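You operate a simulated robot arm through the tools that you are given. There is no shell and no other tool.

You are at the controls of a simulated robot arm. One attempt, no reset.

JOB
Draw the paper out to mark 3 and tear it off.
Fine: paper bar down to tear at the perforation, up again after; the clamp stays a little past the mark.

The check looks at the end state, three seconds after you hand in, the way a careful person would. Anything else that was tipped, shoved, dropped, spilled or broken makes it a failure.

ROBOT AND FRAMES
A 6-joint arm with a two-finger gripper, fixed in place. Base frame: the origin is at the foot of the arm, x ahead of it, y to its left, z up. Readings come in cm, rad, newtons and seconds.
It reaches about 129.8 cm from its shoulder. Its first joint turns from -2.601 to 2.601 rad. Payload 1.57 kg.
Tool frame: the origin (TCP) lies between the finger pads and is the grasp point; the fingertips stand 2.1 cm ahead of it; z points along the fingers, y is the line along which they close. Largest opening 7 cm; the body of the gripper starts 5 cm behind the TCP.
Orientation is told as [roll, pitch, yaw] about the base's x, y, z axes, in that order, counted from this pose: with the fingers straight down and closing along the base's y, the tool's x points along the base's -x, its y along +y and its z along -z.

CONTROLS
- The arm moves only by the tool move_arm. Its argument "rows" is a list of rows, each a list of 3 entries, a list of its own where there are three numbers: the turn, a rotation vector about the base's x, y, z in rad, then the shift along the base's x, y, z in cm, then the finger opening in cm, from 0 to 7. In form: [[[rx, ry, rz], [tx, ty, tz], jaw], ...]. A call has 1 to 20 rows; each row shifts and turns the commanded pose from where the row before left it. Each row takes 0.2 s and may step no farther than 5 cm and 0.15 rad from the row before; otherwise, or with a gripper value out of range, the whole call is refused. A pose out of reach is approached as far as the arm can. The call stops where the force on the tool passes 40 N (or 10 N more than at its start, if that is more) or the arm is blocked; 0.2 s more then pass. The fingers move at their own pace and stop on an object; they squeeze with about 30 N. The grip force told is the motor's: it shows also when the fingers shut on nothing. Time passes only in rows, and 0.2 s behind the last, so rows that do not move let the fingers close. The reply holds the time, the measured pose of the TCP, the force on the tool along the base axes, the opening and the grip force, in the units named above and with some noise, with the torque about the TCP (base axes, N m) and any sound that the robot's microphone picked up.
- Cameras (640 x 400 px; columns grow to the right, rows downward): "scene" is fixed at [39.93, 65.08, 143.89]; the picture's right is [-0.99, -0.14, 0.00], its down [-0.03, 0.18, -0.98] and it looks along [0.14, -0.97, -0.18] (base axes); focal length 336 px, centre (320, 200). "wrist" rides on the gripper at [7.9, 0.4, -8.1] in the tool frame; the picture's right is [-0.05, 1.00, 0.00], its down [-0.67, -0.04, -0.74] and it looks along [-0.74, -0.04, 0.67] (tool axes); focal length 256 px, centre (320, 200). There is no depth. A picture from a camera that has moved, and an enlarged one, comes with that camera's place and axes in the base frame and with its lens.
- snapshot(camera): a new picture of that camera. It takes no simulated time.
- move_column(by): slides the trunk up (or, below 0, down) by that many cm; the arm rides with it, the base frame stays. It gives what a move gives, with no picture.
- inspect(camera, box): a new picture of the part [left, top, right, bottom] of that camera's present view, enlarged. It takes no simulated time.
- job_done(): hands the job in; it is judged then, once.

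Nothing tells you positions but the pictures and the camera data. Unless the task says otherwise, let go and move clear before handing in.

The tools are called after "Request:" as a command line: name --argument value ..., lists and objects as JSON in quotes. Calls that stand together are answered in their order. move_arm: Moves the arm, as the interface text tells. Its arguments: {"type":"object","properties":{"rows":{"type":"array"}},"required":["rows"]} The other tools are called the same way: move_column (by) slides the trunk up or down; snapshot (camera) takes a picture; inspect (camera, box) takes an enlarged picture of a part of a camera's view; job_done () hands the job in.

At the start:

```text
t: 0.0
position: [23.42, -65.7, 121.28]
ee_rot: [-0.001, 0.001, 0.001]
wrist_force: [-0.2, -0.4, 0.1]
ft_torque: [-0.03, 0.01, 0.02]
opening: 6.99
grip_force: 0.1
trunk travel left (down, up): [-89.4, 7.6]
```

scene: 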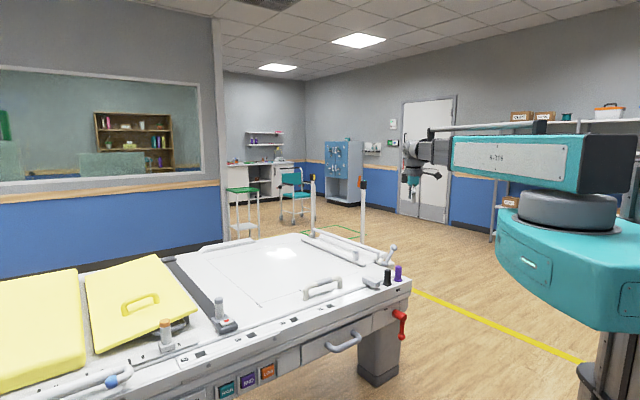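
wrist: 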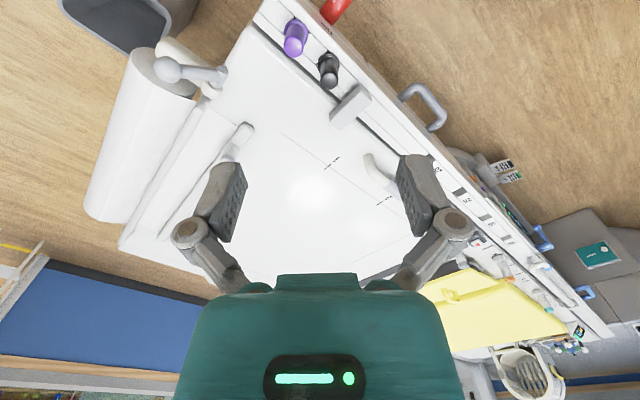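

I see a treatment table with a paper roll at one end, a bar across the paper, and a clamp and marks along the rail. I'll look closer before moving anything.

Request:
inspect --camera "scene" --box '[160, 220, 420, 382]'

Request:
inspect --camera "wrist" --box '[80, 0, 400, 200]'

Request:
inspect --camera "wrist" --box '[340, 80, 640, 268]'

Request:
inspect --camera "scene" --box '[0, 240, 256, 400]'

```text
2.46 times, centred on (290, 301) of scene
camera zoom: at [39.93, 65.08, 143.89], right [-0.99, -0.14, 0.0], down [-0.03, 0.18, -0.98], along [0.14, -0.97, -0.18], focal length 828 px, centre (394, -49)
```

zoom: 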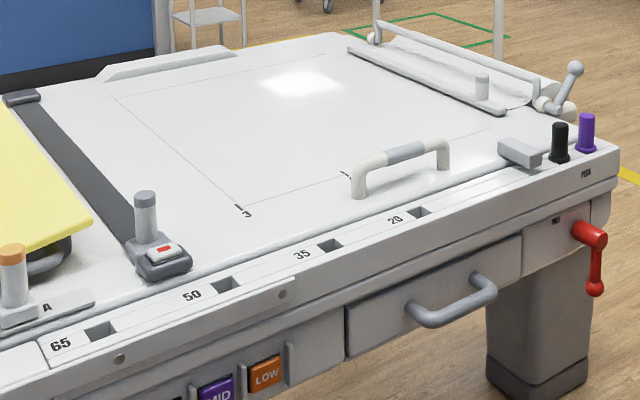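

```text
2.00 times, centred on (240, 100) of wrist
camera zoom: at [15.44, -65.16, 129.44], right [0.05, 1.0, 0.0], down [0.67, -0.04, 0.74], along [0.74, -0.04, -0.67], focal length 512 px, centre (480, 400)
```

zoom: 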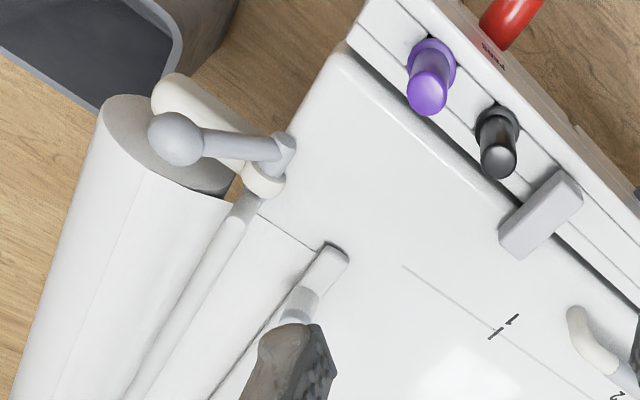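

```text
2.13 times, centred on (490, 174) of wrist
camera zoom: at [15.44, -65.16, 129.44], right [0.05, 1.0, 0.0], down [0.67, -0.04, 0.74], along [0.74, -0.04, -0.67], focal length 545 px, centre (-42, 255)
```

zoom: 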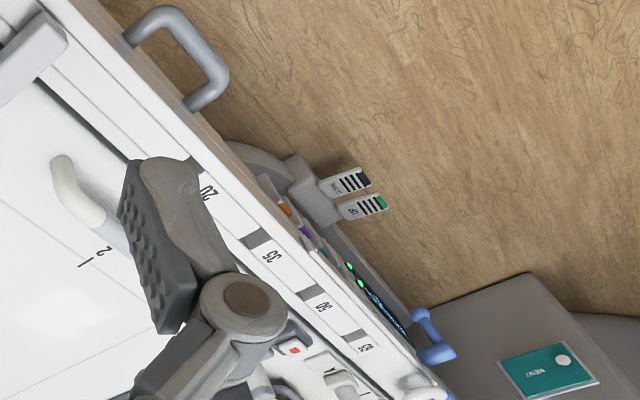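

```text
2.50 times, centred on (128, 320) of scene
camera zoom: at [39.93, 65.08, 143.89], right [-0.99, -0.14, 0.0], down [-0.03, 0.18, -0.98], along [0.14, -0.97, -0.18], focal length 841 px, centre (800, -100)
```

zoom: 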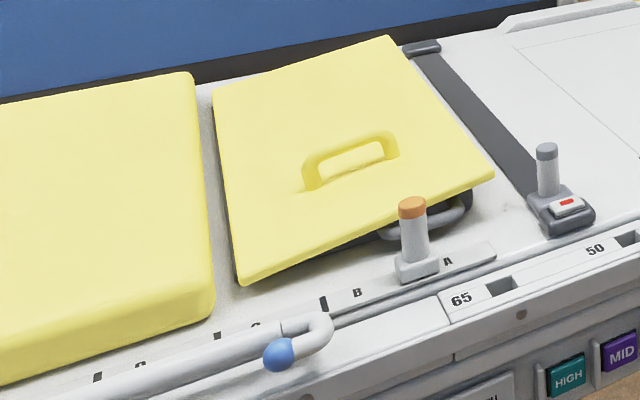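

The table sits at about 45° to my base. A bar with a short post, which I take to be the clamp, lies next to the roll. A rod with a ball lever, which I take to be the paper bar, sits beside it. I'll turn the wrist to line up with the table and look again.

Request:
move_arm --rows '[[[0, 0, -0.13], [0, 0, 0], 7], [[0, 0, -0.13], [0, 0, 0], 7], [[0, 0, -0.13], [0, 0, 0], 7], [[0, 0, -0.13], [0, 0, 0], 7], [[0, 0, -0.13], [0, 0, 0], 7], [[0, 0, -0.13], [0, 0, 0], 7]]'

Request:
snapshot --camera "wrist"

Request:
snapshot --camera "scene"

```text
t: 1.4
position: [23.44, -65.55, 121.23]
ee_rot: [-0.001, 0.001, -0.78]
wrist_force: [0.3, 0.7, -0.9]
ft_torque: [-0.01, -0.01, 0.01]
opening: 6.99
grip_force: 0.0
trunk travel left (down, up): [-89.4, 7.6]
```

```text
taken
camera wrist: at [18.05, -59.68, 129.44], right [0.74, 0.67, 0.0], down [0.45, -0.49, 0.74], along [0.5, -0.55, -0.67], focal length 256 px, centre (320, 200)
```

wrist: 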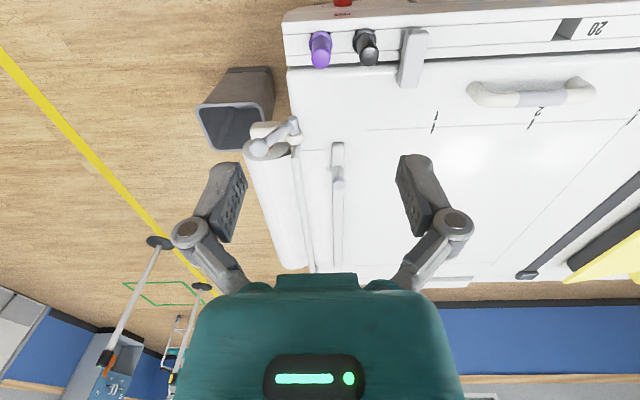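

```text
taken
```

scene: 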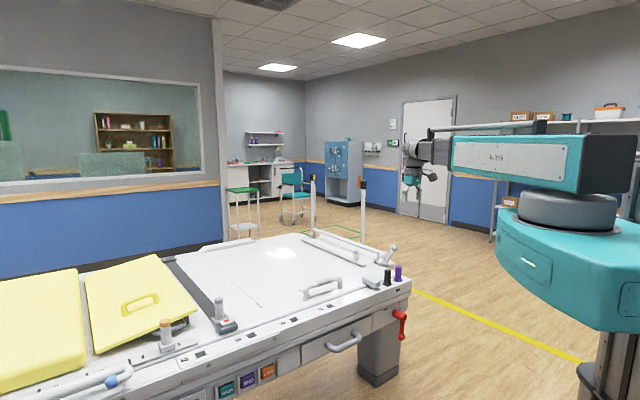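

Request:
inspect --camera "wrist" --box '[200, 80, 400, 205]'

Request:
inspect --camera "wrist" --box '[400, 60, 640, 210]'

Request:
inspect --camera "scene" --box '[290, 225, 418, 305]'

Request:
inspect --camera "wrist" --box '[280, 0, 440, 100]'

```text
3.20 times, centred on (300, 142) of wrist
camera zoom: at [18.05, -59.68, 129.44], right [0.74, 0.67, 0.0], down [0.45, -0.49, 0.74], along [0.5, -0.55, -0.67], focal length 819 px, centre (384, 384)
```

zoom: 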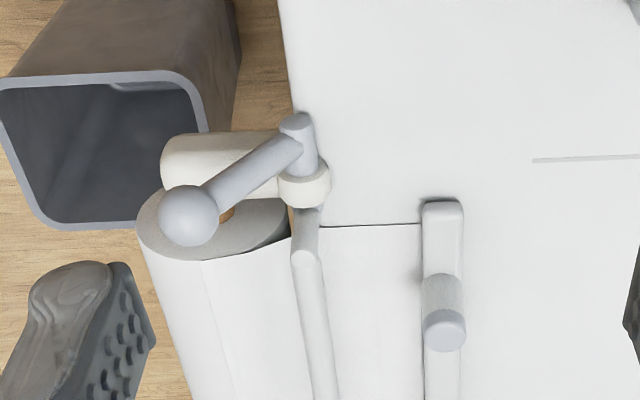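

```text
2.67 times, centred on (520, 135) of wrist
camera zoom: at [18.05, -59.68, 129.44], right [0.74, 0.67, 0.0], down [0.45, -0.49, 0.74], along [0.5, -0.55, -0.67], focal length 683 px, centre (-213, 373)
```

zoom: 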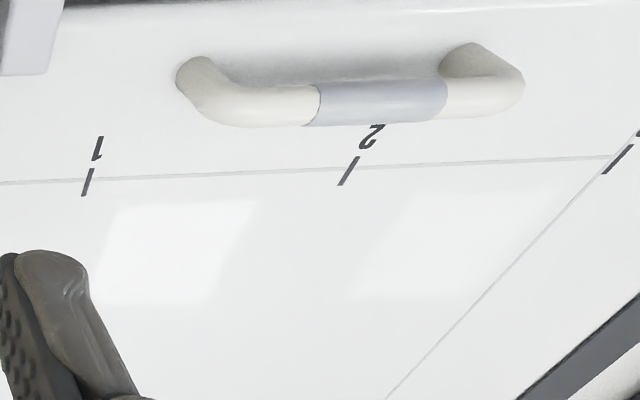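

```text
5.00 times, centred on (354, 265) of scene
camera zoom: at [39.93, 65.08, 143.89], right [-0.99, -0.14, 0.0], down [-0.03, 0.18, -0.98], along [0.14, -0.97, -0.18], focal length 1683 px, centre (150, -125)
```

zoom: 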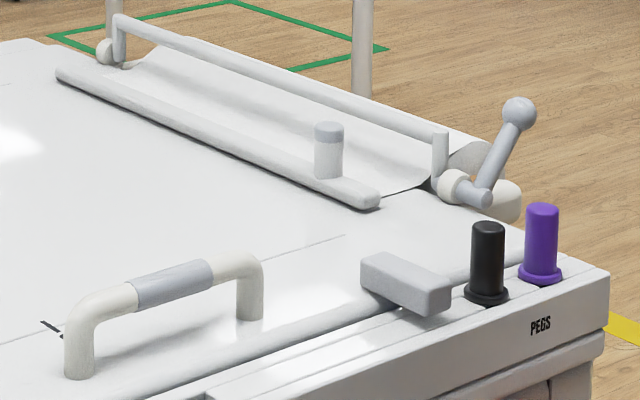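

```text
4.00 times, centred on (360, 50) of wrist
camera zoom: at [18.05, -59.68, 129.44], right [0.74, 0.67, 0.0], down [0.45, -0.49, 0.74], along [0.5, -0.55, -0.67], focal length 1024 px, centre (160, 800)
```

zoom: 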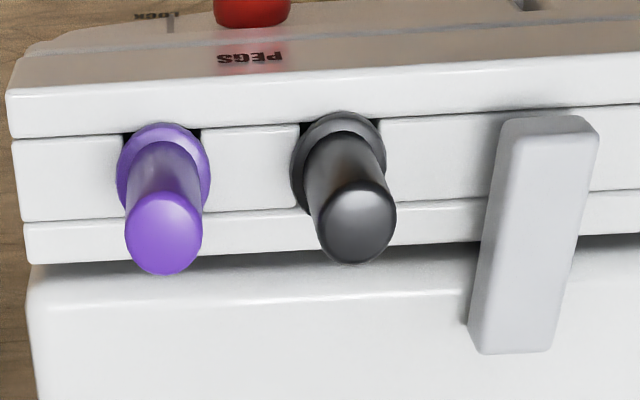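

The clamp post stands at about (44.6, -83.4), with its top at z 93. It is one mark spacing (17.9 cm) before mark 1, so its centre reads against the marks, and mark 3 is about 53.7 cm along (0.704, 0.710). The ball lever turns the raised paper bar. Next I move above the post.

Request:
move_arm --rows '[[[0, 0, 0], [3.02, -2.55, 0], 6], [[0, 0, 0], [3.02, -2.55, 0], 6], [[0, 0, 0], [3.02, -2.55, 0], 6], [[0, 0, 0], [3.02, -2.55, 0], 6], [[0, 0, 0], [3.02, -2.55, 0], 6], [[0, 0, 0], [3.02, -2.55, 0], 6], [[0, 0, 0], [3.04, -2.55, 0], 6], [[0, 0, 0], [0, 0, -4], 6], [[0, 0, 0], [0, 0, -4], 6], [[0, 0, 0], [0, 0, -4], 6], [[0, 0, 0], [0, 0, -4], 6], [[0, 0, 0], [0, 0, -4], 6], [[0, 0, 0], [0, 0, 0], 6]]'

Request:
snapshot --camera "wrist"

Request:
snapshot --camera "scene"

```text
t: 4.2
position: [44.61, -83.45, 121.32]
ee_rot: [-0.001, -0.001, -0.781]
wrist_force: [-0.9, -0.3, -0.1]
ft_torque: [-0.06, 0.01, 0.0]
opening: 6.01
grip_force: 0.1
out of reach, approached as far as the arm can: row 8, 9, 10, 11, 12
trunk travel left (down, up): [-89.4, 7.6]
```

```text
taken
camera wrist: at [39.22, -77.53, 129.44], right [0.74, 0.67, 0.0], down [0.45, -0.49, 0.74], along [0.5, -0.55, -0.67], focal length 256 px, centre (320, 200)
```

wrist: 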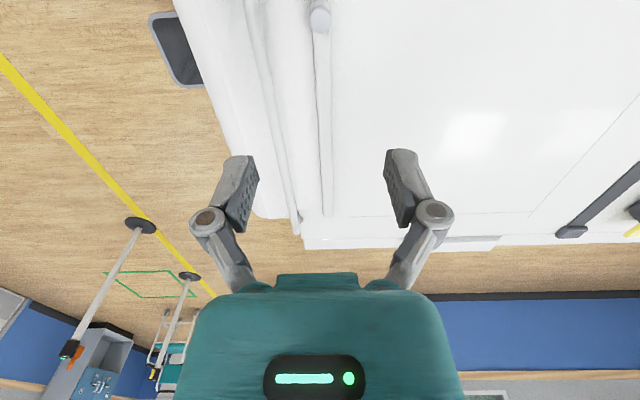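

```text
taken
```

scene: 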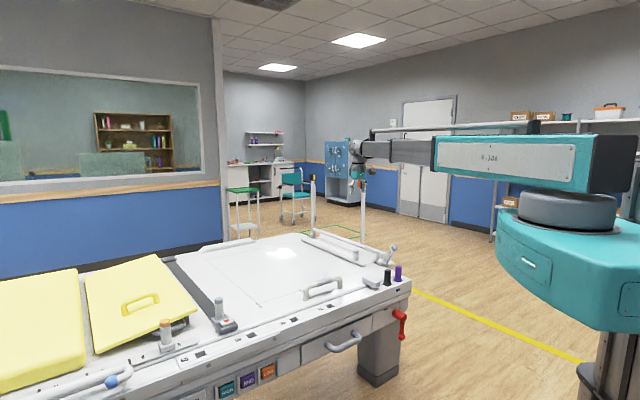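

The arm holds its height and wouldn't go lower, so height has to come from the trunk. I'll lower the trunk a little first to see how it behaves.

Request:
move_column --by -5

Request:
move_arm --rows '[[[0, 0, 0], [0, 0, 0], 6]]'

```text
t: 5.1
position: [44.52, -83.39, 116.37]
ee_rot: [0.001, 0.001, -0.779]
wrist_force: [-0.1, -0.7, 0.6]
ft_torque: [-0.04, 0.01, 0.01]
opening: 5.98
grip_force: 0.1
trunk travel left (down, up): [-84.4, 12.6]
```

```text
t: 5.5
position: [44.47, -83.33, 116.38]
ee_rot: [0.0, 0.001, -0.78]
wrist_force: [-0.3, 0.9, -0.4]
ft_torque: [0.01, 0.05, 0.0]
opening: 6.01
grip_force: 0.1
trunk travel left (down, up): [-84.4, 12.6]
```

The trunk carries the arm down as expected. I'll lower it to just above the post.

Request:
move_column --by -15

Request:
snapshot --camera "wrist"

Request:
inspect --camera "scene" --box '[270, 150, 430, 310]'

```text
t: 7.3
position: [44.58, -83.46, 101.31]
ee_rot: [0.002, 0.0, -0.781]
wrist_force: [-0.3, 0.5, 0.2]
ft_torque: [0.02, 0.04, 0.0]
opening: 6.01
grip_force: 0.1
trunk travel left (down, up): [-69.4, 27.6]
```

```text
taken
camera wrist: at [39.22, -77.52, 109.44], right [0.74, 0.67, 0.0], down [0.45, -0.49, 0.74], along [0.5, -0.55, -0.67], focal length 256 px, centre (320, 200)
```

wrist: 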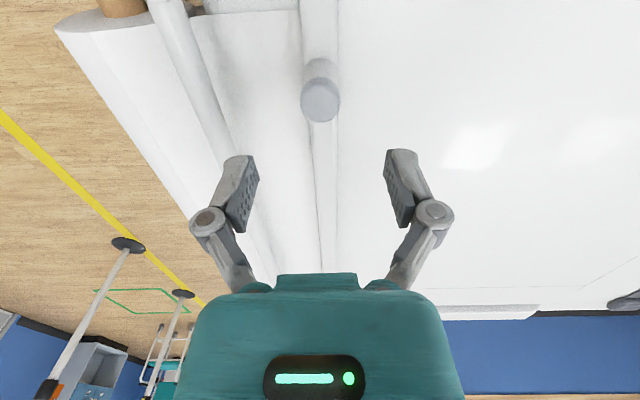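

```text
2.50 times, centred on (350, 230) of scene
camera zoom: at [39.93, 65.08, 143.89], right [-0.99, -0.14, 0.0], down [-0.03, 0.18, -0.98], along [0.14, -0.97, -0.18], focal length 841 px, centre (245, 125)
```

zoom: 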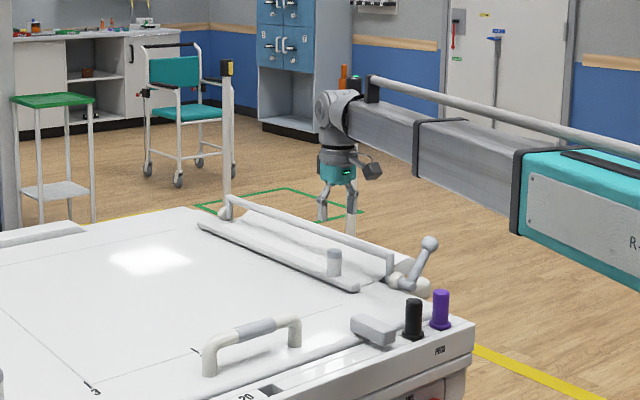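

The gripper is centred over the post with clearance on both sides. I'll go down onto it.

Request:
move_column --by -7

Request:
inspect --camera "wrist" --box '[160, 0, 480, 200]'

Request:
inspect --camera "scene" --box '[290, 205, 418, 285]'

```text
t: 8.3
position: [44.47, -83.35, 94.31]
ee_rot: [0.0, -0.001, -0.781]
wrist_force: [-0.4, 0.1, -1.2]
ft_torque: [-0.04, -0.02, -0.01]
opening: 6.01
grip_force: 0.0
trunk travel left (down, up): [-62.4, 34.6]
```

```text
2.00 times, centred on (320, 100) of wrist
camera zoom: at [39.21, -77.52, 102.44], right [0.74, 0.67, 0.0], down [0.45, -0.49, 0.74], along [0.5, -0.55, -0.67], focal length 512 px, centre (320, 400)
```

zoom: 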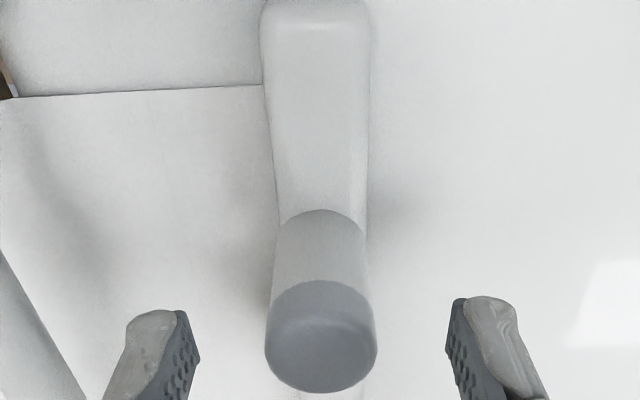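

```text
5.00 times, centred on (354, 245) of scene
camera zoom: at [39.93, 65.08, 143.89], right [-0.99, -0.14, 0.0], down [-0.03, 0.18, -0.98], along [0.14, -0.97, -0.18], focal length 1683 px, centre (150, -25)
```

zoom: 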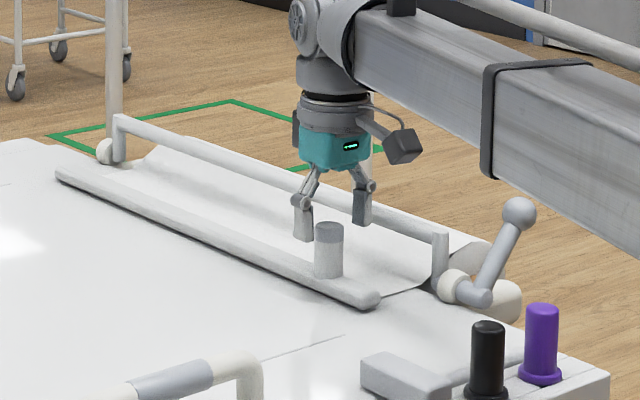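

The post is right between the fingers. I'll lower the last bit and close.

Request:
move_column --by -2.5

Request:
move_arm --rows '[[[0, 0, 0], [0, 0, 0], 4], [[0, 0, 0], [0, 0, 0], 3], [[0, 0, 0], [0, 0, 0], 2], [[0, 0, 0], [0, 0, 0], 1.5], [[0, 0, 0], [0, 0, 0], 1.5]]'

Request:
inspect --camera "wrist" --box '[160, 0, 480, 200]'

```text
t: 9.1
position: [44.71, -83.48, 91.76]
ee_rot: [0.0, 0.001, -0.78]
wrist_force: [0.2, 0.4, 0.1]
ft_torque: [0.01, -0.04, 0.0]
opening: 6.02
grip_force: 0.1
trunk travel left (down, up): [-59.9, 37.1]
```

```text
t: 10.3
position: [44.51, -83.45, 91.84]
ee_rot: [-0.001, 0.001, -0.779]
wrist_force: [0.0, -0.9, 0.5]
ft_torque: [0.02, 0.03, 0.02]
opening: 2.59
grip_force: 32.3
trunk travel left (down, up): [-59.9, 37.1]
```

```text
2.00 times, centred on (320, 100) of wrist
camera zoom: at [39.22, -77.52, 99.94], right [0.74, 0.67, 0.0], down [0.45, -0.49, 0.74], along [0.5, -0.55, -0.67], focal length 512 px, centre (320, 400)
```

zoom: 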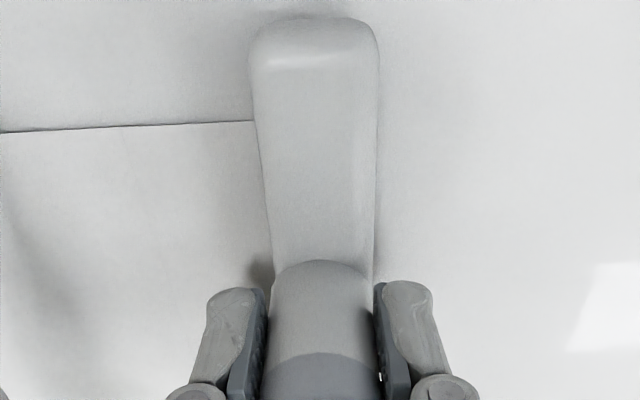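

I have the post gripped. I'll draw gently a short way to check that it slides and feel the force.

Request:
move_arm --rows '[[[0, 0, 0], [0.352, 0.355, 0], 1.5], [[0, 0, 0], [0.704, 0.71, 0], 1.5], [[0, 0, 0], [0.704, 0.71, 0], 1.5], [[0, 0, 0], [0.704, 0.71, 0], 1.5], [[0, 0, 0], [0.704, 0.71, 0], 1.5], [[0, 0, 0], [0.704, 0.71, 0], 1.5]]'

Request:
snapshot --camera "wrist"

Request:
inspect --camera "scene" --box '[270, 205, 418, 298]'

```text
t: 11.7
position: [48.52, -79.54, 91.78]
ee_rot: [0.0, -0.001, -0.781]
wrist_force: [3.5, -1.1, 1.3]
ft_torque: [-0.06, 0.11, -0.03]
opening: 2.55
grip_force: 31.8
trunk travel left (down, up): [-59.9, 37.1]
```

```text
taken
camera wrist: at [43.12, -73.61, 99.94], right [0.74, 0.67, 0.0], down [0.45, -0.49, 0.74], along [0.5, -0.55, -0.67], focal length 256 px, centre (320, 200)
```

wrist: 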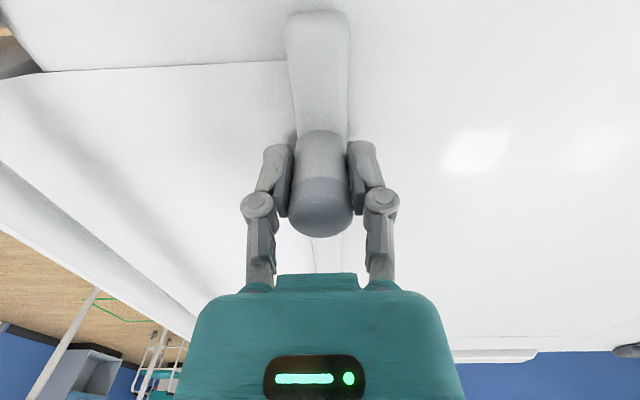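

```text
4.30 times, centred on (344, 252) of scene
camera zoom: at [39.93, 65.08, 143.89], right [-0.99, -0.14, 0.0], down [-0.03, 0.18, -0.98], along [0.14, -0.97, -0.18], focal length 1447 px, centre (217, -22)
```

zoom: 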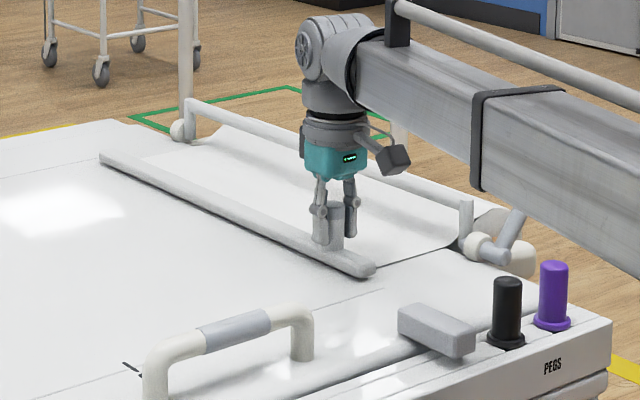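

The clamp slides easily, with about 3 N of side force, so the track runs a touch more toward +x. I'll carry on with a small heading correction.

Request:
move_arm --rows '[[[0, 0, 0], [0.92, 0.91, 0], 1.5], [[0, 0, 0], [0.92, 0.91, 0], 1.5], [[0, 0, 0], [0.92, 0.91, 0], 1.5], [[0, 0, 0], [0.92, 0.91, 0], 1.5], [[0, 0, 0], [0.92, 0.91, 0], 1.5], [[0, 0, 0], [0.92, 0.91, 0], 1.5], [[0, 0, 0], [0.92, 0.91, 0], 1.5], [[0, 0, 0], [0.92, 0.91, 0], 1.5], [[0, 0, 0], [0.92, 0.91, 0], 1.5], [[0, 0, 0], [0.92, 0.91, 0], 1.5], [[0, 0, 0], [0, 0, 0], 1.5]]'

Request:
inspect --camera "scene" --box '[200, 195, 424, 335]'

Request:
snapshot --camera "wrist"

```text
t: 14.1
position: [57.59, -70.6, 91.8]
ee_rot: [0.001, 0.001, -0.78]
wrist_force: [-5.3, 2.1, -4.1]
ft_torque: [0.15, 0.16, 0.07]
opening: 2.57
grip_force: 32.0
trunk travel left (down, up): [-59.9, 37.1]
```

```text
2.86 times, centred on (312, 265) of scene
camera zoom: at [39.93, 65.08, 143.89], right [-0.99, -0.14, 0.0], down [-0.03, 0.18, -0.98], along [0.14, -0.97, -0.18], focal length 962 px, centre (343, 14)
```

zoom: 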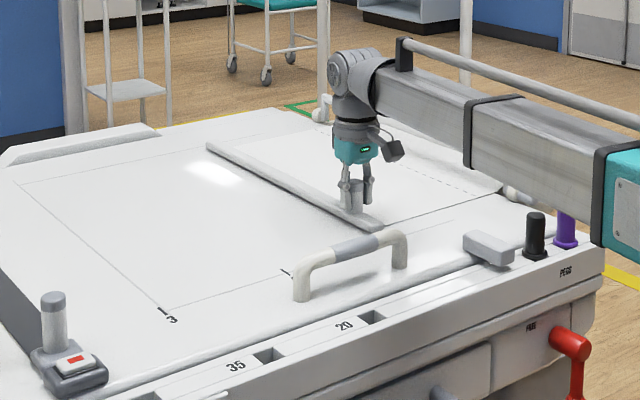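

```text
taken
camera wrist: at [52.25, -64.56, 99.95], right [0.74, 0.67, 0.0], down [0.45, -0.49, 0.74], along [0.5, -0.55, -0.67], focal length 256 px, centre (320, 200)
```

wrist: 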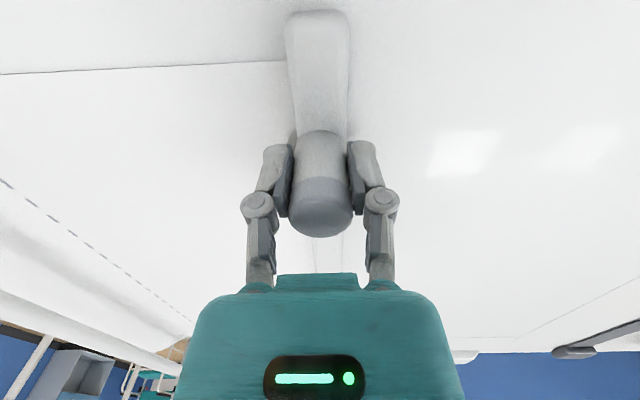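

The clamp has passed mark 1, and a perforation has come out right where the lowered paper bar would land. That fits the reference I took from the marks. I'll continue toward mark 3.

Request:
move_arm --rows '[[[0, 0, 0], [1.061, 1.061, 0], 1.5], [[0, 0, 0], [1.061, 1.061, 0], 1.5], [[0, 0, 0], [1.061, 1.061, 0], 1.5], [[0, 0, 0], [1.061, 1.061, 0], 1.5], [[0, 0, 0], [1.061, 1.061, 0], 1.5], [[0, 0, 0], [1.061, 1.061, 0], 1.5], [[0, 0, 0], [1.061, 1.061, 0], 1.5], [[0, 0, 0], [1.061, 1.061, 0], 1.5], [[0, 0, 0], [1.061, 1.061, 0], 1.5], [[0, 0, 0], [1.061, 1.061, 0], 1.5], [[0, 0, 0], [0, 0, 0], 1.5]]'

Request:
inspect --camera "scene" --box '[200, 195, 424, 335]'

```text
t: 16.5
position: [68.16, -59.82, 91.86]
ee_rot: [0.001, -0.002, -0.779]
wrist_force: [3.3, -2.1, 3.6]
ft_torque: [0.25, 0.06, 0.01]
opening: 2.58
grip_force: 31.9
trunk travel left (down, up): [-59.9, 37.1]
```

```text
2.86 times, centred on (312, 265) of scene
camera zoom: at [39.93, 65.08, 143.89], right [-0.99, -0.14, 0.0], down [-0.03, 0.18, -0.98], along [0.14, -0.97, -0.18], focal length 962 px, centre (343, 14)
```

zoom: 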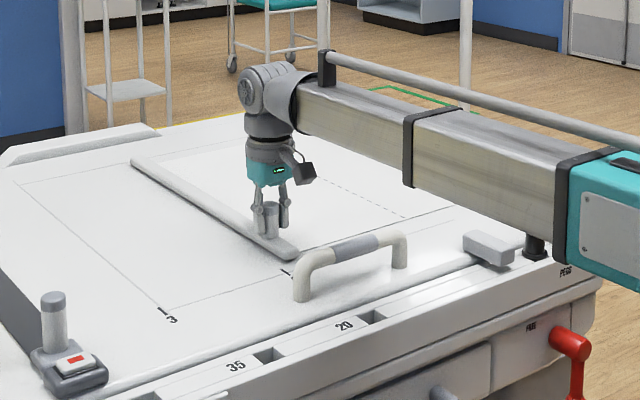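

The clamp is just short of mark 2 and sliding smoothly. I'll continue.

Request:
move_arm --rows '[[[0, 0, 0], [1.066, 1.056, 0], 1.5], [[0, 0, 0], [1.066, 1.056, 0], 1.5], [[0, 0, 0], [1.063, 1.058, 0], 1.5], [[0, 0, 0], [1.063, 1.058, 0], 1.5], [[0, 0, 0], [1.063, 1.058, 0], 1.5], [[0, 0, 0], [1.063, 1.058, 0], 1.5], [[0, 0, 0], [1.063, 1.058, 0], 1.5], [[0, 0, 0], [1.063, 1.058, 0], 1.5], [[0, 0, 0], [1.063, 1.058, 0], 1.5], [[0, 0, 0], [1.063, 1.058, 0], 1.5], [[0, 0, 0], [1.063, 1.058, 0], 1.5], [[0, 0, 0], [0, 0, 0], 1.5]]'

Request:
inspect --camera "scene" --box '[180, 195, 404, 335]'

Request:
snapshot --camera "wrist"

```text
t: 19.1
position: [79.85, -48.18, 91.83]
ee_rot: [0.0, 0.001, -0.78]
wrist_force: [-2.2, 5.1, -3.4]
ft_torque: [0.19, 0.12, 0.03]
opening: 2.59
grip_force: 32.3
trunk travel left (down, up): [-59.9, 37.1]
```

```text
2.86 times, centred on (292, 265) of scene
camera zoom: at [39.93, 65.08, 143.89], right [-0.99, -0.14, 0.0], down [-0.03, 0.18, -0.98], along [0.14, -0.97, -0.18], focal length 962 px, centre (400, 14)
```

zoom: 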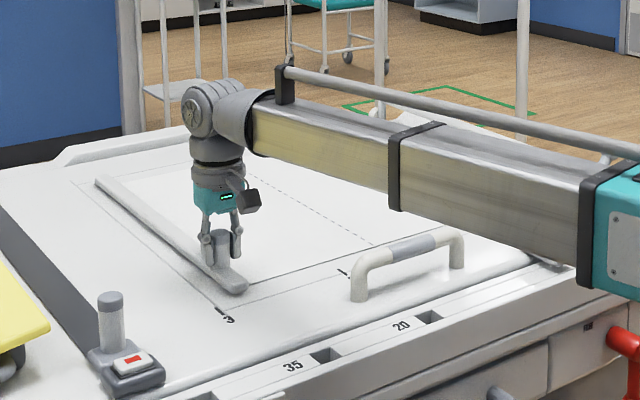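

```text
taken
camera wrist: at [74.58, -42.23, 99.94], right [0.74, 0.67, 0.0], down [0.45, -0.49, 0.74], along [0.5, -0.55, -0.67], focal length 256 px, centre (320, 200)
```

wrist: 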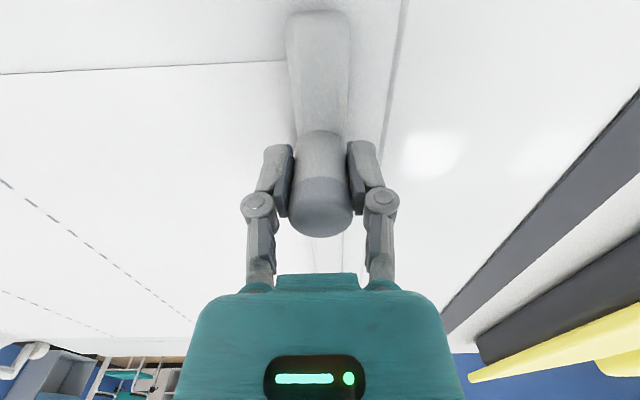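

The clamp centre is about 3.8 cm short of the mark 3 line. I'll close that gap slowly.

Request:
move_arm --rows '[[[0, 0, 0], [0.52, 0.55, 0], 1.5], [[0, 0, 0], [0.52, 0.55, 0], 1.5], [[0, 0, 0], [0.53, 0.54, 0], 1.5], [[0, 0, 0], [0.53, 0.53, 0], 1.5], [[0, 0, 0], [0.53, 0.53, 0], 1.5], [[0, 0, 0], [0, 0, 0], 1.5], [[0, 0, 0], [0, 0, 0], 1.5]]'

Request:
inspect --camera "scene" --box '[200, 240, 280, 315]'

Request:
snapshot --camera "wrist"

Request:
inspect --camera "scene" --box '[260, 200, 420, 300]'

```text
t: 20.7
position: [82.55, -45.52, 91.9]
ee_rot: [-0.001, 0.0, -0.78]
wrist_force: [2.9, 2.6, 1.2]
ft_torque: [0.27, -0.25, 0.11]
opening: 2.57
grip_force: 31.8
trunk travel left (down, up): [-59.9, 37.1]
```

```text
5.33 times, centred on (240, 278) of scene
camera zoom: at [39.93, 65.08, 143.89], right [-0.99, -0.14, 0.0], down [-0.03, 0.18, -0.98], along [0.14, -0.97, -0.18], focal length 1795 px, centre (747, -213)
```

zoom: 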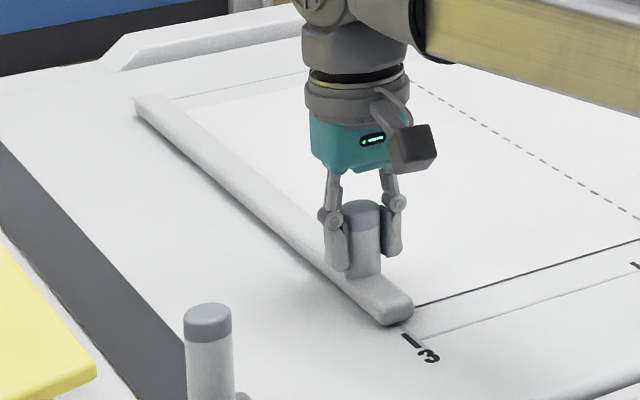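

```text
taken
camera wrist: at [77.2, -39.59, 99.93], right [0.74, 0.67, 0.0], down [0.45, -0.49, 0.75], along [0.5, -0.55, -0.67], focal length 256 px, centre (320, 200)
```

wrist: 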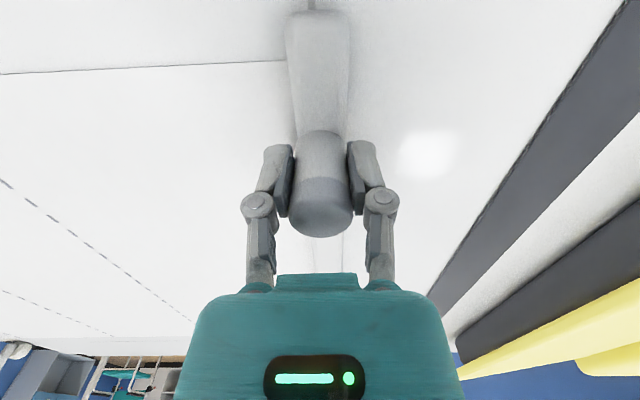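

```text
4.00 times, centred on (340, 250) of scene
camera zoom: at [39.93, 65.08, 143.89], right [-0.99, -0.14, 0.0], down [-0.03, 0.18, -0.98], along [0.14, -0.97, -0.18], focal length 1346 px, centre (240, 0)
```

zoom: 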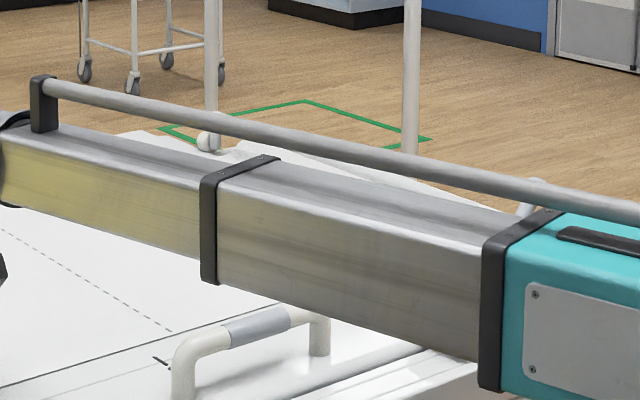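

Request:
inspect --camera "wrist" --box '[280, 0, 360, 50]'

Request:
inspect --camera "scene" --box '[236, 284, 268, 310]'

```text
8.00 times, centred on (320, 25) of wrist
camera zoom: at [77.2, -39.59, 99.93], right [0.74, 0.67, 0.0], down [0.45, -0.49, 0.75], along [0.5, -0.55, -0.67], focal length 2048 px, centre (320, 1600)
```

zoom: 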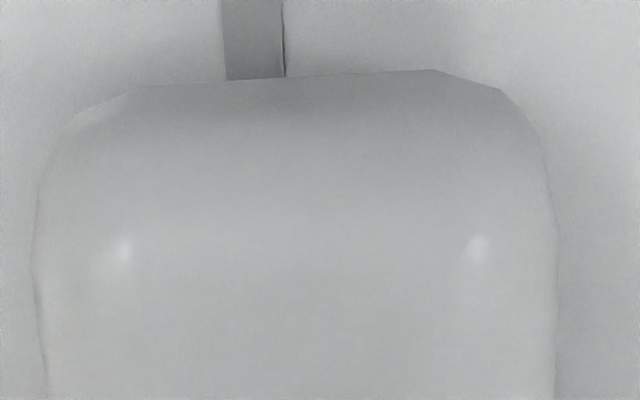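

```text
15.38 times, centred on (252, 297) of scene
camera zoom: at [39.93, 65.08, 143.89], right [-0.99, -0.14, 0.0], down [-0.03, 0.18, -0.98], along [0.14, -0.97, -0.18], focal length 5177 px, centre (1366, -1292)
```

zoom: 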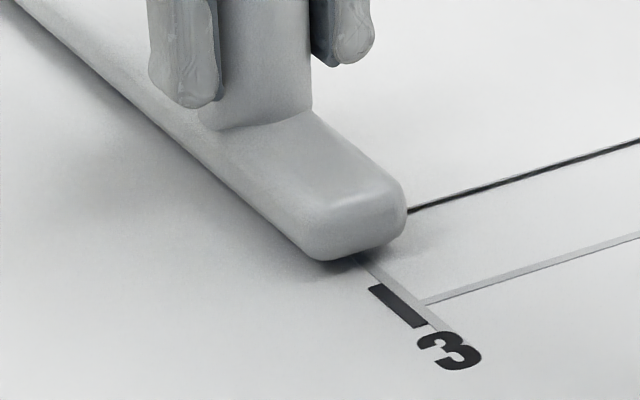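

The clamp sits on mark 3 to within a few millimetres. I'll release it, lift clear, and check that it stays put.

Request:
move_arm --rows '[[[0, 0, 0], [0, 0, 0], 3], [[0, 0, 0], [0, 0, 0], 4], [[0, 0, 0], [0, 0, 0], 5], [[0, 0, 0], [0, 0, 0], 5.5], [[0, 0, 0], [0, 0, 0], 5.5]]'

Request:
move_column --by 16

Request:
inspect --camera "scene" --box '[200, 240, 280, 315]'

```text
t: 21.9
position: [82.52, -45.45, 91.75]
ee_rot: [0.0, 0.0, -0.78]
wrist_force: [0.7, -0.1, 0.5]
ft_torque: [0.04, -0.04, -0.03]
opening: 5.49
grip_force: 0.0
trunk travel left (down, up): [-59.9, 37.1]
```

```text
t: 23.7
position: [82.47, -45.44, 107.81]
ee_rot: [0.0, 0.001, -0.78]
wrist_force: [0.1, 0.4, 0.0]
ft_torque: [0.0, 0.05, 0.0]
opening: 5.49
grip_force: 0.0
trunk travel left (down, up): [-75.9, 21.1]
```

```text
5.33 times, centred on (240, 278) of scene
camera zoom: at [39.93, 65.08, 143.89], right [-0.99, -0.14, 0.0], down [-0.03, 0.18, -0.98], along [0.14, -0.97, -0.18], focal length 1795 px, centre (747, -213)
```

zoom: 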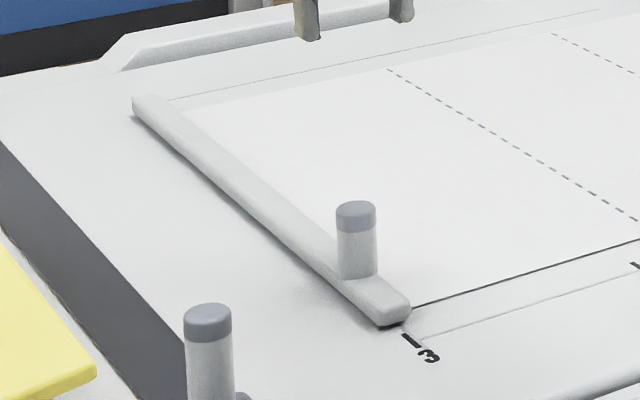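

The clamp stays on the mark. Next I travel high over to just behind the ball lever.

Request:
move_arm --rows '[[[0, 0, 0], [-3.6, -2.6, 0], 3], [[0, 0, 0], [-3.6, -2.6, 0], 2], [[0, 0, 0], [-3.6, -2.6, 0], 1], [[0, 0, 0], [-3.6, -2.6, 0], 0], [[0, 0, 0], [-3.6, -2.6, 0], 0], [[0, 0, 0], [-3.6, -2.6, 0], 0], [[0, 0, 0], [-3.6, -2.6, 0], 0], [[0, 0, 0], [-3.6, -2.6, 0], 0], [[0, 0, 0], [-3.6, -2.6, 0], 0], [[0, 0, 0], [-3.6, -2.6, 0], 0], [[0, 0, 0], [-3.6, -2.6, 0], 0], [[0, 0, 0], [-3.6, -2.6, 0], 0]]'

Request:
snapshot --camera "wrist"

Request:
inspect --camera "scene" --box '[280, 190, 424, 280]'

```text
t: 26.3
position: [39.28, -76.71, 107.78]
ee_rot: [0.0, 0.0, -0.78]
wrist_force: [0.4, 0.4, -0.5]
ft_torque: [-0.02, 0.0, -0.01]
opening: 0.0
grip_force: 28.0
trunk travel left (down, up): [-75.9, 21.1]
```

```text
taken
camera wrist: at [34.04, -70.82, 115.94], right [0.74, 0.67, 0.0], down [0.45, -0.49, 0.74], along [0.5, -0.55, -0.67], focal length 256 px, centre (320, 200)
```

wrist: 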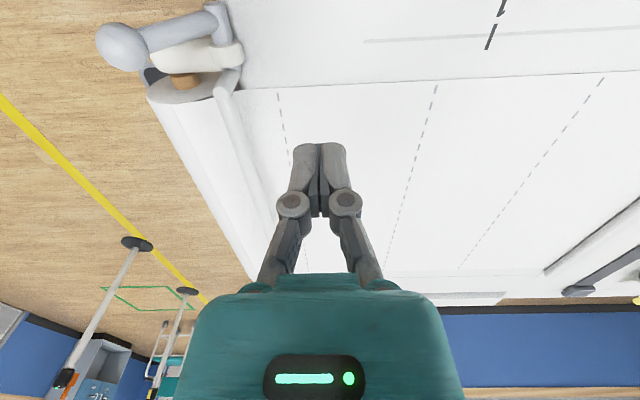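

```text
4.44 times, centred on (352, 235) of scene
camera zoom: at [39.93, 65.08, 143.89], right [-0.99, -0.14, 0.0], down [-0.03, 0.18, -0.98], along [0.14, -0.97, -0.18], focal length 1496 px, centre (178, 44)
```

zoom: 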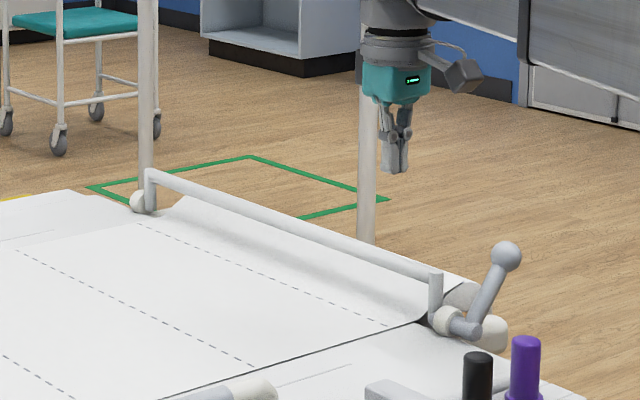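

The third perforation lies at the bar's landing line, and the ball is at about (27.6, -84.8, 95.5). I'll go behind it with closed fingers and then come down.

Request:
move_arm --rows '[[[0, 0, 0], [-3.0, -2.26, 0], 0], [[0, 0, 0], [-3.0, -2.26, 0], 0], [[0, 0, 0], [-3.0, -2.26, 0], 0], [[0, 0, 0], [-3.0, -2.26, 0], 0], [[0, 0, 0], [-3.0, -2.26, 0], 0], [[0, 0, 0], [0, 0, 0], 0]]'

Request:
move_column --by -8

Request:
snapshot --camera "wrist"

Request:
inspect --camera "scene" --box '[310, 190, 424, 280]'

```text
t: 27.7
position: [24.15, -88.05, 107.79]
ee_rot: [0.001, 0.0, -0.781]
wrist_force: [0.9, -0.2, -0.6]
ft_torque: [0.01, -0.05, 0.01]
opening: 0.01
grip_force: 28.5
trunk travel left (down, up): [-75.9, 21.1]
```

```text
t: 28.9
position: [24.27, -87.88, 99.89]
ee_rot: [-0.001, 0.001, -0.78]
wrist_force: [0.2, 0.1, 0.7]
ft_torque: [0.04, -0.03, -0.01]
opening: 0.0
grip_force: 29.0
trunk travel left (down, up): [-67.9, 29.1]
```

```text
taken
camera wrist: at [18.89, -82.08, 107.94], right [0.74, 0.67, 0.0], down [0.45, -0.49, 0.74], along [0.5, -0.55, -0.67], focal length 256 px, centre (320, 200)
```

wrist: 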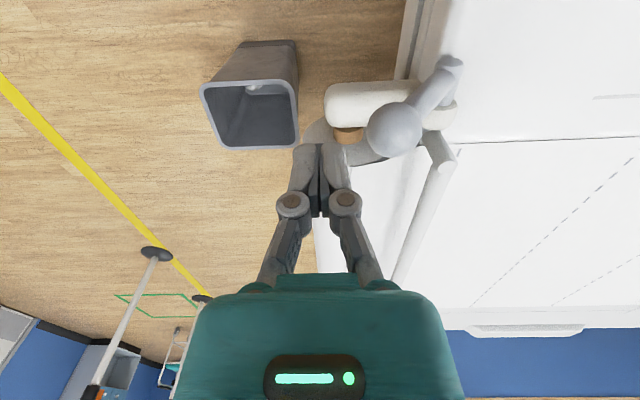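

```text
4.44 times, centred on (367, 235) of scene
camera zoom: at [39.93, 65.08, 143.89], right [-0.99, -0.14, 0.0], down [-0.03, 0.18, -0.98], along [0.14, -0.97, -0.18], focal length 1496 px, centre (111, 44)
```

zoom: 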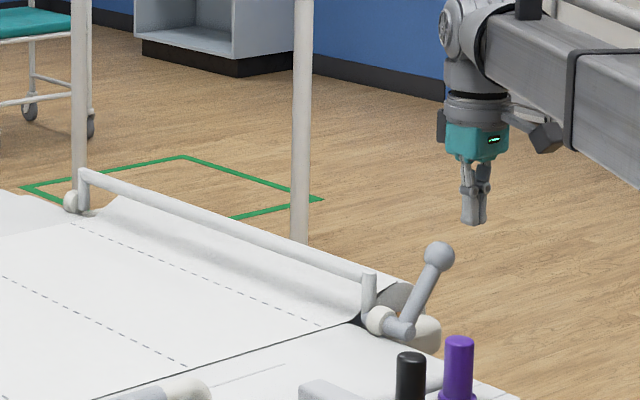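

The fingers are lined up behind the ball. I'll lower and start pushing gently along the draw direction.

Request:
move_column --by -4.2

Request:
move_arm --rows '[[[0, 0, 0], [0.566, 0.565, 0], 0], [[0, 0, 0], [0.566, 0.565, 0], 0], [[0, 0, 0], [0.566, 0.565, 0], 0], [[0, 0, 0], [0.566, 0.565, 0], 0], [[0, 0, 0], [0.566, 0.565, 0], 0], [[0, 0, 0], [0.566, 0.565, 0], 0]]'

Request:
inspect --camera "scene" --box '[310, 190, 424, 280]'

Request:
snapshot --camera "wrist"

```text
t: 29.7
position: [24.18, -87.98, 95.6]
ee_rot: [-0.001, 0.001, -0.78]
wrist_force: [-0.1, -0.6, -0.9]
ft_torque: [0.01, 0.02, -0.01]
opening: 0.0
grip_force: 28.2
trunk travel left (down, up): [-63.7, 33.3]
```

```text
t: 31.1
position: [27.65, -84.52, 95.54]
ee_rot: [0.001, 0.0, -0.78]
wrist_force: [-0.6, -0.5, -1.0]
ft_torque: [0.03, 0.01, 0.0]
opening: 0.0
grip_force: 28.3
trunk travel left (down, up): [-63.7, 33.3]
```

```text
4.44 times, centred on (367, 235) of scene
camera zoom: at [39.93, 65.08, 143.89], right [-0.99, -0.14, 0.0], down [-0.03, 0.18, -0.98], along [0.14, -0.97, -0.18], focal length 1496 px, centre (111, 44)
```

zoom: 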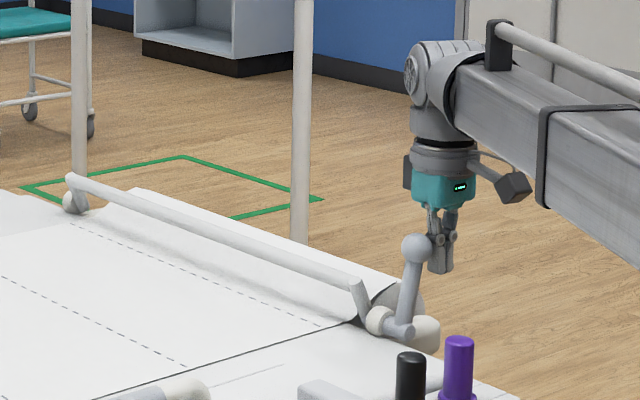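

```text
taken
camera wrist: at [22.34, -78.68, 103.74], right [0.74, 0.67, 0.0], down [0.45, -0.49, 0.74], along [0.5, -0.55, -0.67], focal length 256 px, centre (320, 200)
```

wrist: 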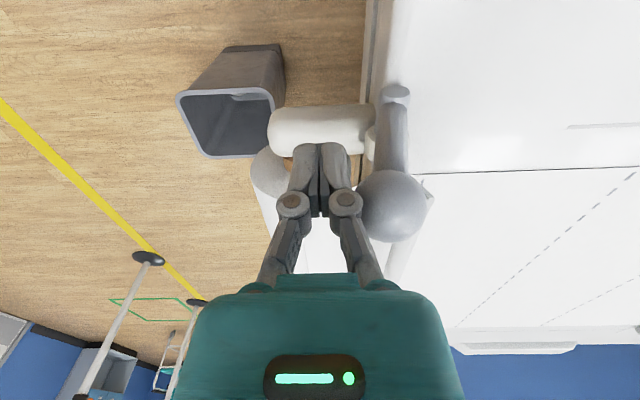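

The lever is turning easily and the bar is tipping forward toward the paper. I'll keep pushing.

Request:
move_arm --rows '[[[0, 0, 0], [0.566, 0.565, 0], 0], [[0, 0, 0], [0.566, 0.565, 0], 0], [[0, 0, 0], [0.566, 0.565, 0], 0], [[0, 0, 0], [0.566, 0.565, 0], 0], [[0, 0, 0], [0.566, 0.565, 0], 0], [[0, 0, 0], [0.566, 0.565, 0], 0]]'

Request:
inspect --camera "scene" --box '[310, 190, 424, 280]'

Request:
snapshot --camera "wrist"

```text
t: 32.5
position: [31.1, -81.24, 95.62]
ee_rot: [0.0, 0.0, -0.781]
wrist_force: [-0.2, -0.4, 0.5]
ft_torque: [-0.03, 0.0, 0.01]
opening: 0.0
grip_force: 28.6
trunk travel left (down, up): [-63.7, 33.3]
```

```text
4.44 times, centred on (367, 235) of scene
camera zoom: at [39.93, 65.08, 143.89], right [-0.99, -0.14, 0.0], down [-0.03, 0.18, -0.98], along [0.14, -0.97, -0.18], focal length 1496 px, centre (111, 44)
```

zoom: 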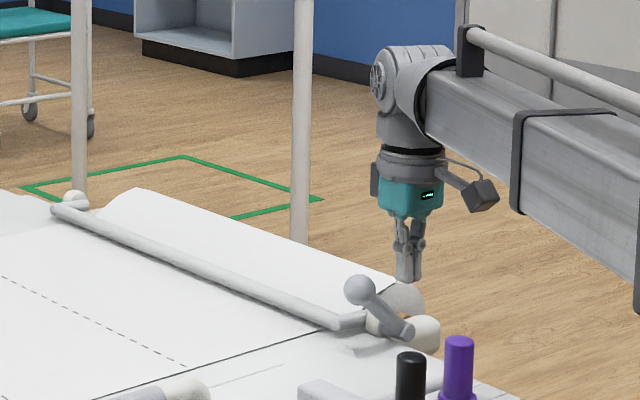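

```text
taken
camera wrist: at [25.74, -75.34, 103.74], right [0.74, 0.67, 0.0], down [0.45, -0.49, 0.74], along [0.5, -0.55, -0.67], focal length 256 px, centre (320, 200)
```

wrist: 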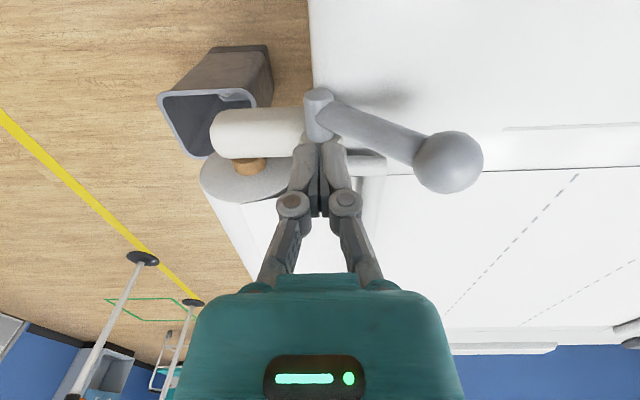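

The bar dropped the rest of the way by itself and now lies across the perforation, with the lever about 90° over. I'll lift clear and go back to the clamp post.

Request:
move_column --by 12.2

Request:
move_arm --rows '[[[0, 0, 0], [3.67, 2.553, 0], 0], [[0, 0, 0], [3.67, 2.553, 0], 0], [[0, 0, 0], [3.67, 2.553, 0], 0], [[0, 0, 0], [3.67, 2.553, 0], 0], [[0, 0, 0], [3.67, 2.553, 0], 0], [[0, 0, 0], [3.67, 2.553, 0], 0], [[0, 0, 0], [3.67, 2.553, 0], 2], [[0, 0, 0], [3.67, 2.553, 0], 4], [[0, 0, 0], [3.67, 2.553, 0], 5.5], [[0, 0, 0], [3.67, 2.553, 0], 5.5], [[0, 0, 0], [3.67, 2.553, 0], 5.5], [[0, 0, 0], [3.67, 2.553, 0], 5.5], [[0, 0, 0], [3.67, 2.553, 0], 5.5], [[0, 0, 0], [3.67, 2.553, 0], 5.5], [[0, 0, 0], [0, 0, 0], 5.5]]'

Request:
snapshot --camera "wrist"

Request:
inspect --camera "scene" --box '[200, 190, 424, 330]'

```text
t: 34.0
position: [31.07, -81.14, 107.7]
ee_rot: [0.0, -0.001, -0.78]
wrist_force: [-0.1, -0.5, -0.1]
ft_torque: [0.02, 0.02, 0.01]
opening: 0.0
grip_force: 29.2
trunk travel left (down, up): [-75.9, 21.1]
```

```text
t: 37.2
position: [82.42, -45.57, 107.71]
ee_rot: [0.001, 0.001, -0.779]
wrist_force: [0.9, 0.0, 0.8]
ft_torque: [-0.01, 0.0, 0.0]
opening: 5.51
grip_force: 0.1
trunk travel left (down, up): [-75.9, 21.1]
```

```text
taken
camera wrist: at [77.17, -39.55, 115.93], right [0.74, 0.67, 0.0], down [0.45, -0.49, 0.74], along [0.5, -0.55, -0.67], focal length 256 px, centre (320, 200)
```

wrist: 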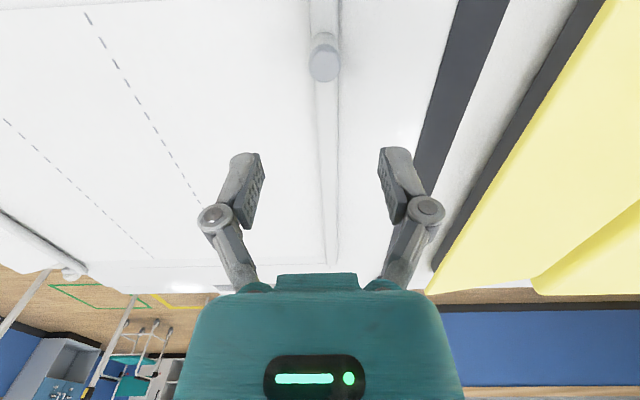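

```text
2.86 times, centred on (312, 260) of scene
camera zoom: at [39.93, 65.08, 143.89], right [-0.99, -0.14, 0.0], down [-0.03, 0.18, -0.98], along [0.14, -0.97, -0.18], focal length 962 px, centre (343, 29)
```

zoom: 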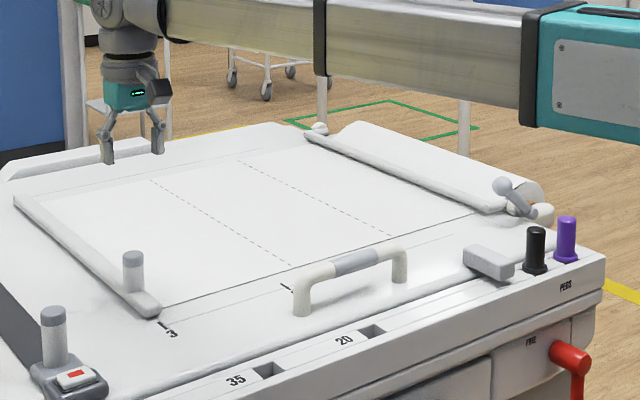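

The bar is down and the clamp is still on mark 3. I'll lower over the post and grip it again.

Request:
move_column --by -15.9

Request:
move_arm --rows '[[[0, 0, 0], [0, 0, 0], 4], [[0, 0, 0], [0, 0, 0], 3], [[0, 0, 0], [0, 0, 0], 2], [[0, 0, 0], [0, 0, 0], 1.5], [[0, 0, 0], [0, 0, 0], 1.5]]'

Request:
inspect --camera "scene" --box '[200, 240, 280, 315]'

```text
t: 39.1
position: [82.41, -45.5, 91.96]
ee_rot: [0.0, 0.0, -0.779]
wrist_force: [-0.1, -0.3, -0.1]
ft_torque: [0.02, -0.02, -0.01]
opening: 5.5
grip_force: 0.0
trunk travel left (down, up): [-60.0, 37.0]
```

```text
t: 40.3
position: [82.51, -45.43, 91.77]
ee_rot: [0.0, 0.0, -0.78]
wrist_force: [3.1, 2.4, 1.6]
ft_torque: [0.16, -0.12, 0.1]
opening: 2.58
grip_force: 32.1
trunk travel left (down, up): [-60.0, 37.0]
```

```text
5.33 times, centred on (240, 278) of scene
camera zoom: at [39.93, 65.08, 143.89], right [-0.99, -0.14, 0.0], down [-0.03, 0.18, -0.98], along [0.14, -0.97, -0.18], focal length 1795 px, centre (747, -213)
```

zoom: 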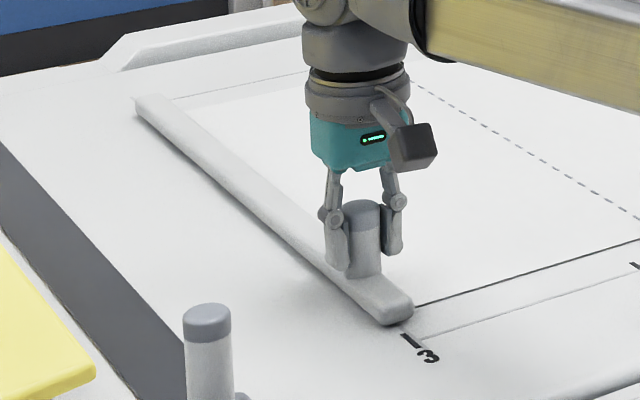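

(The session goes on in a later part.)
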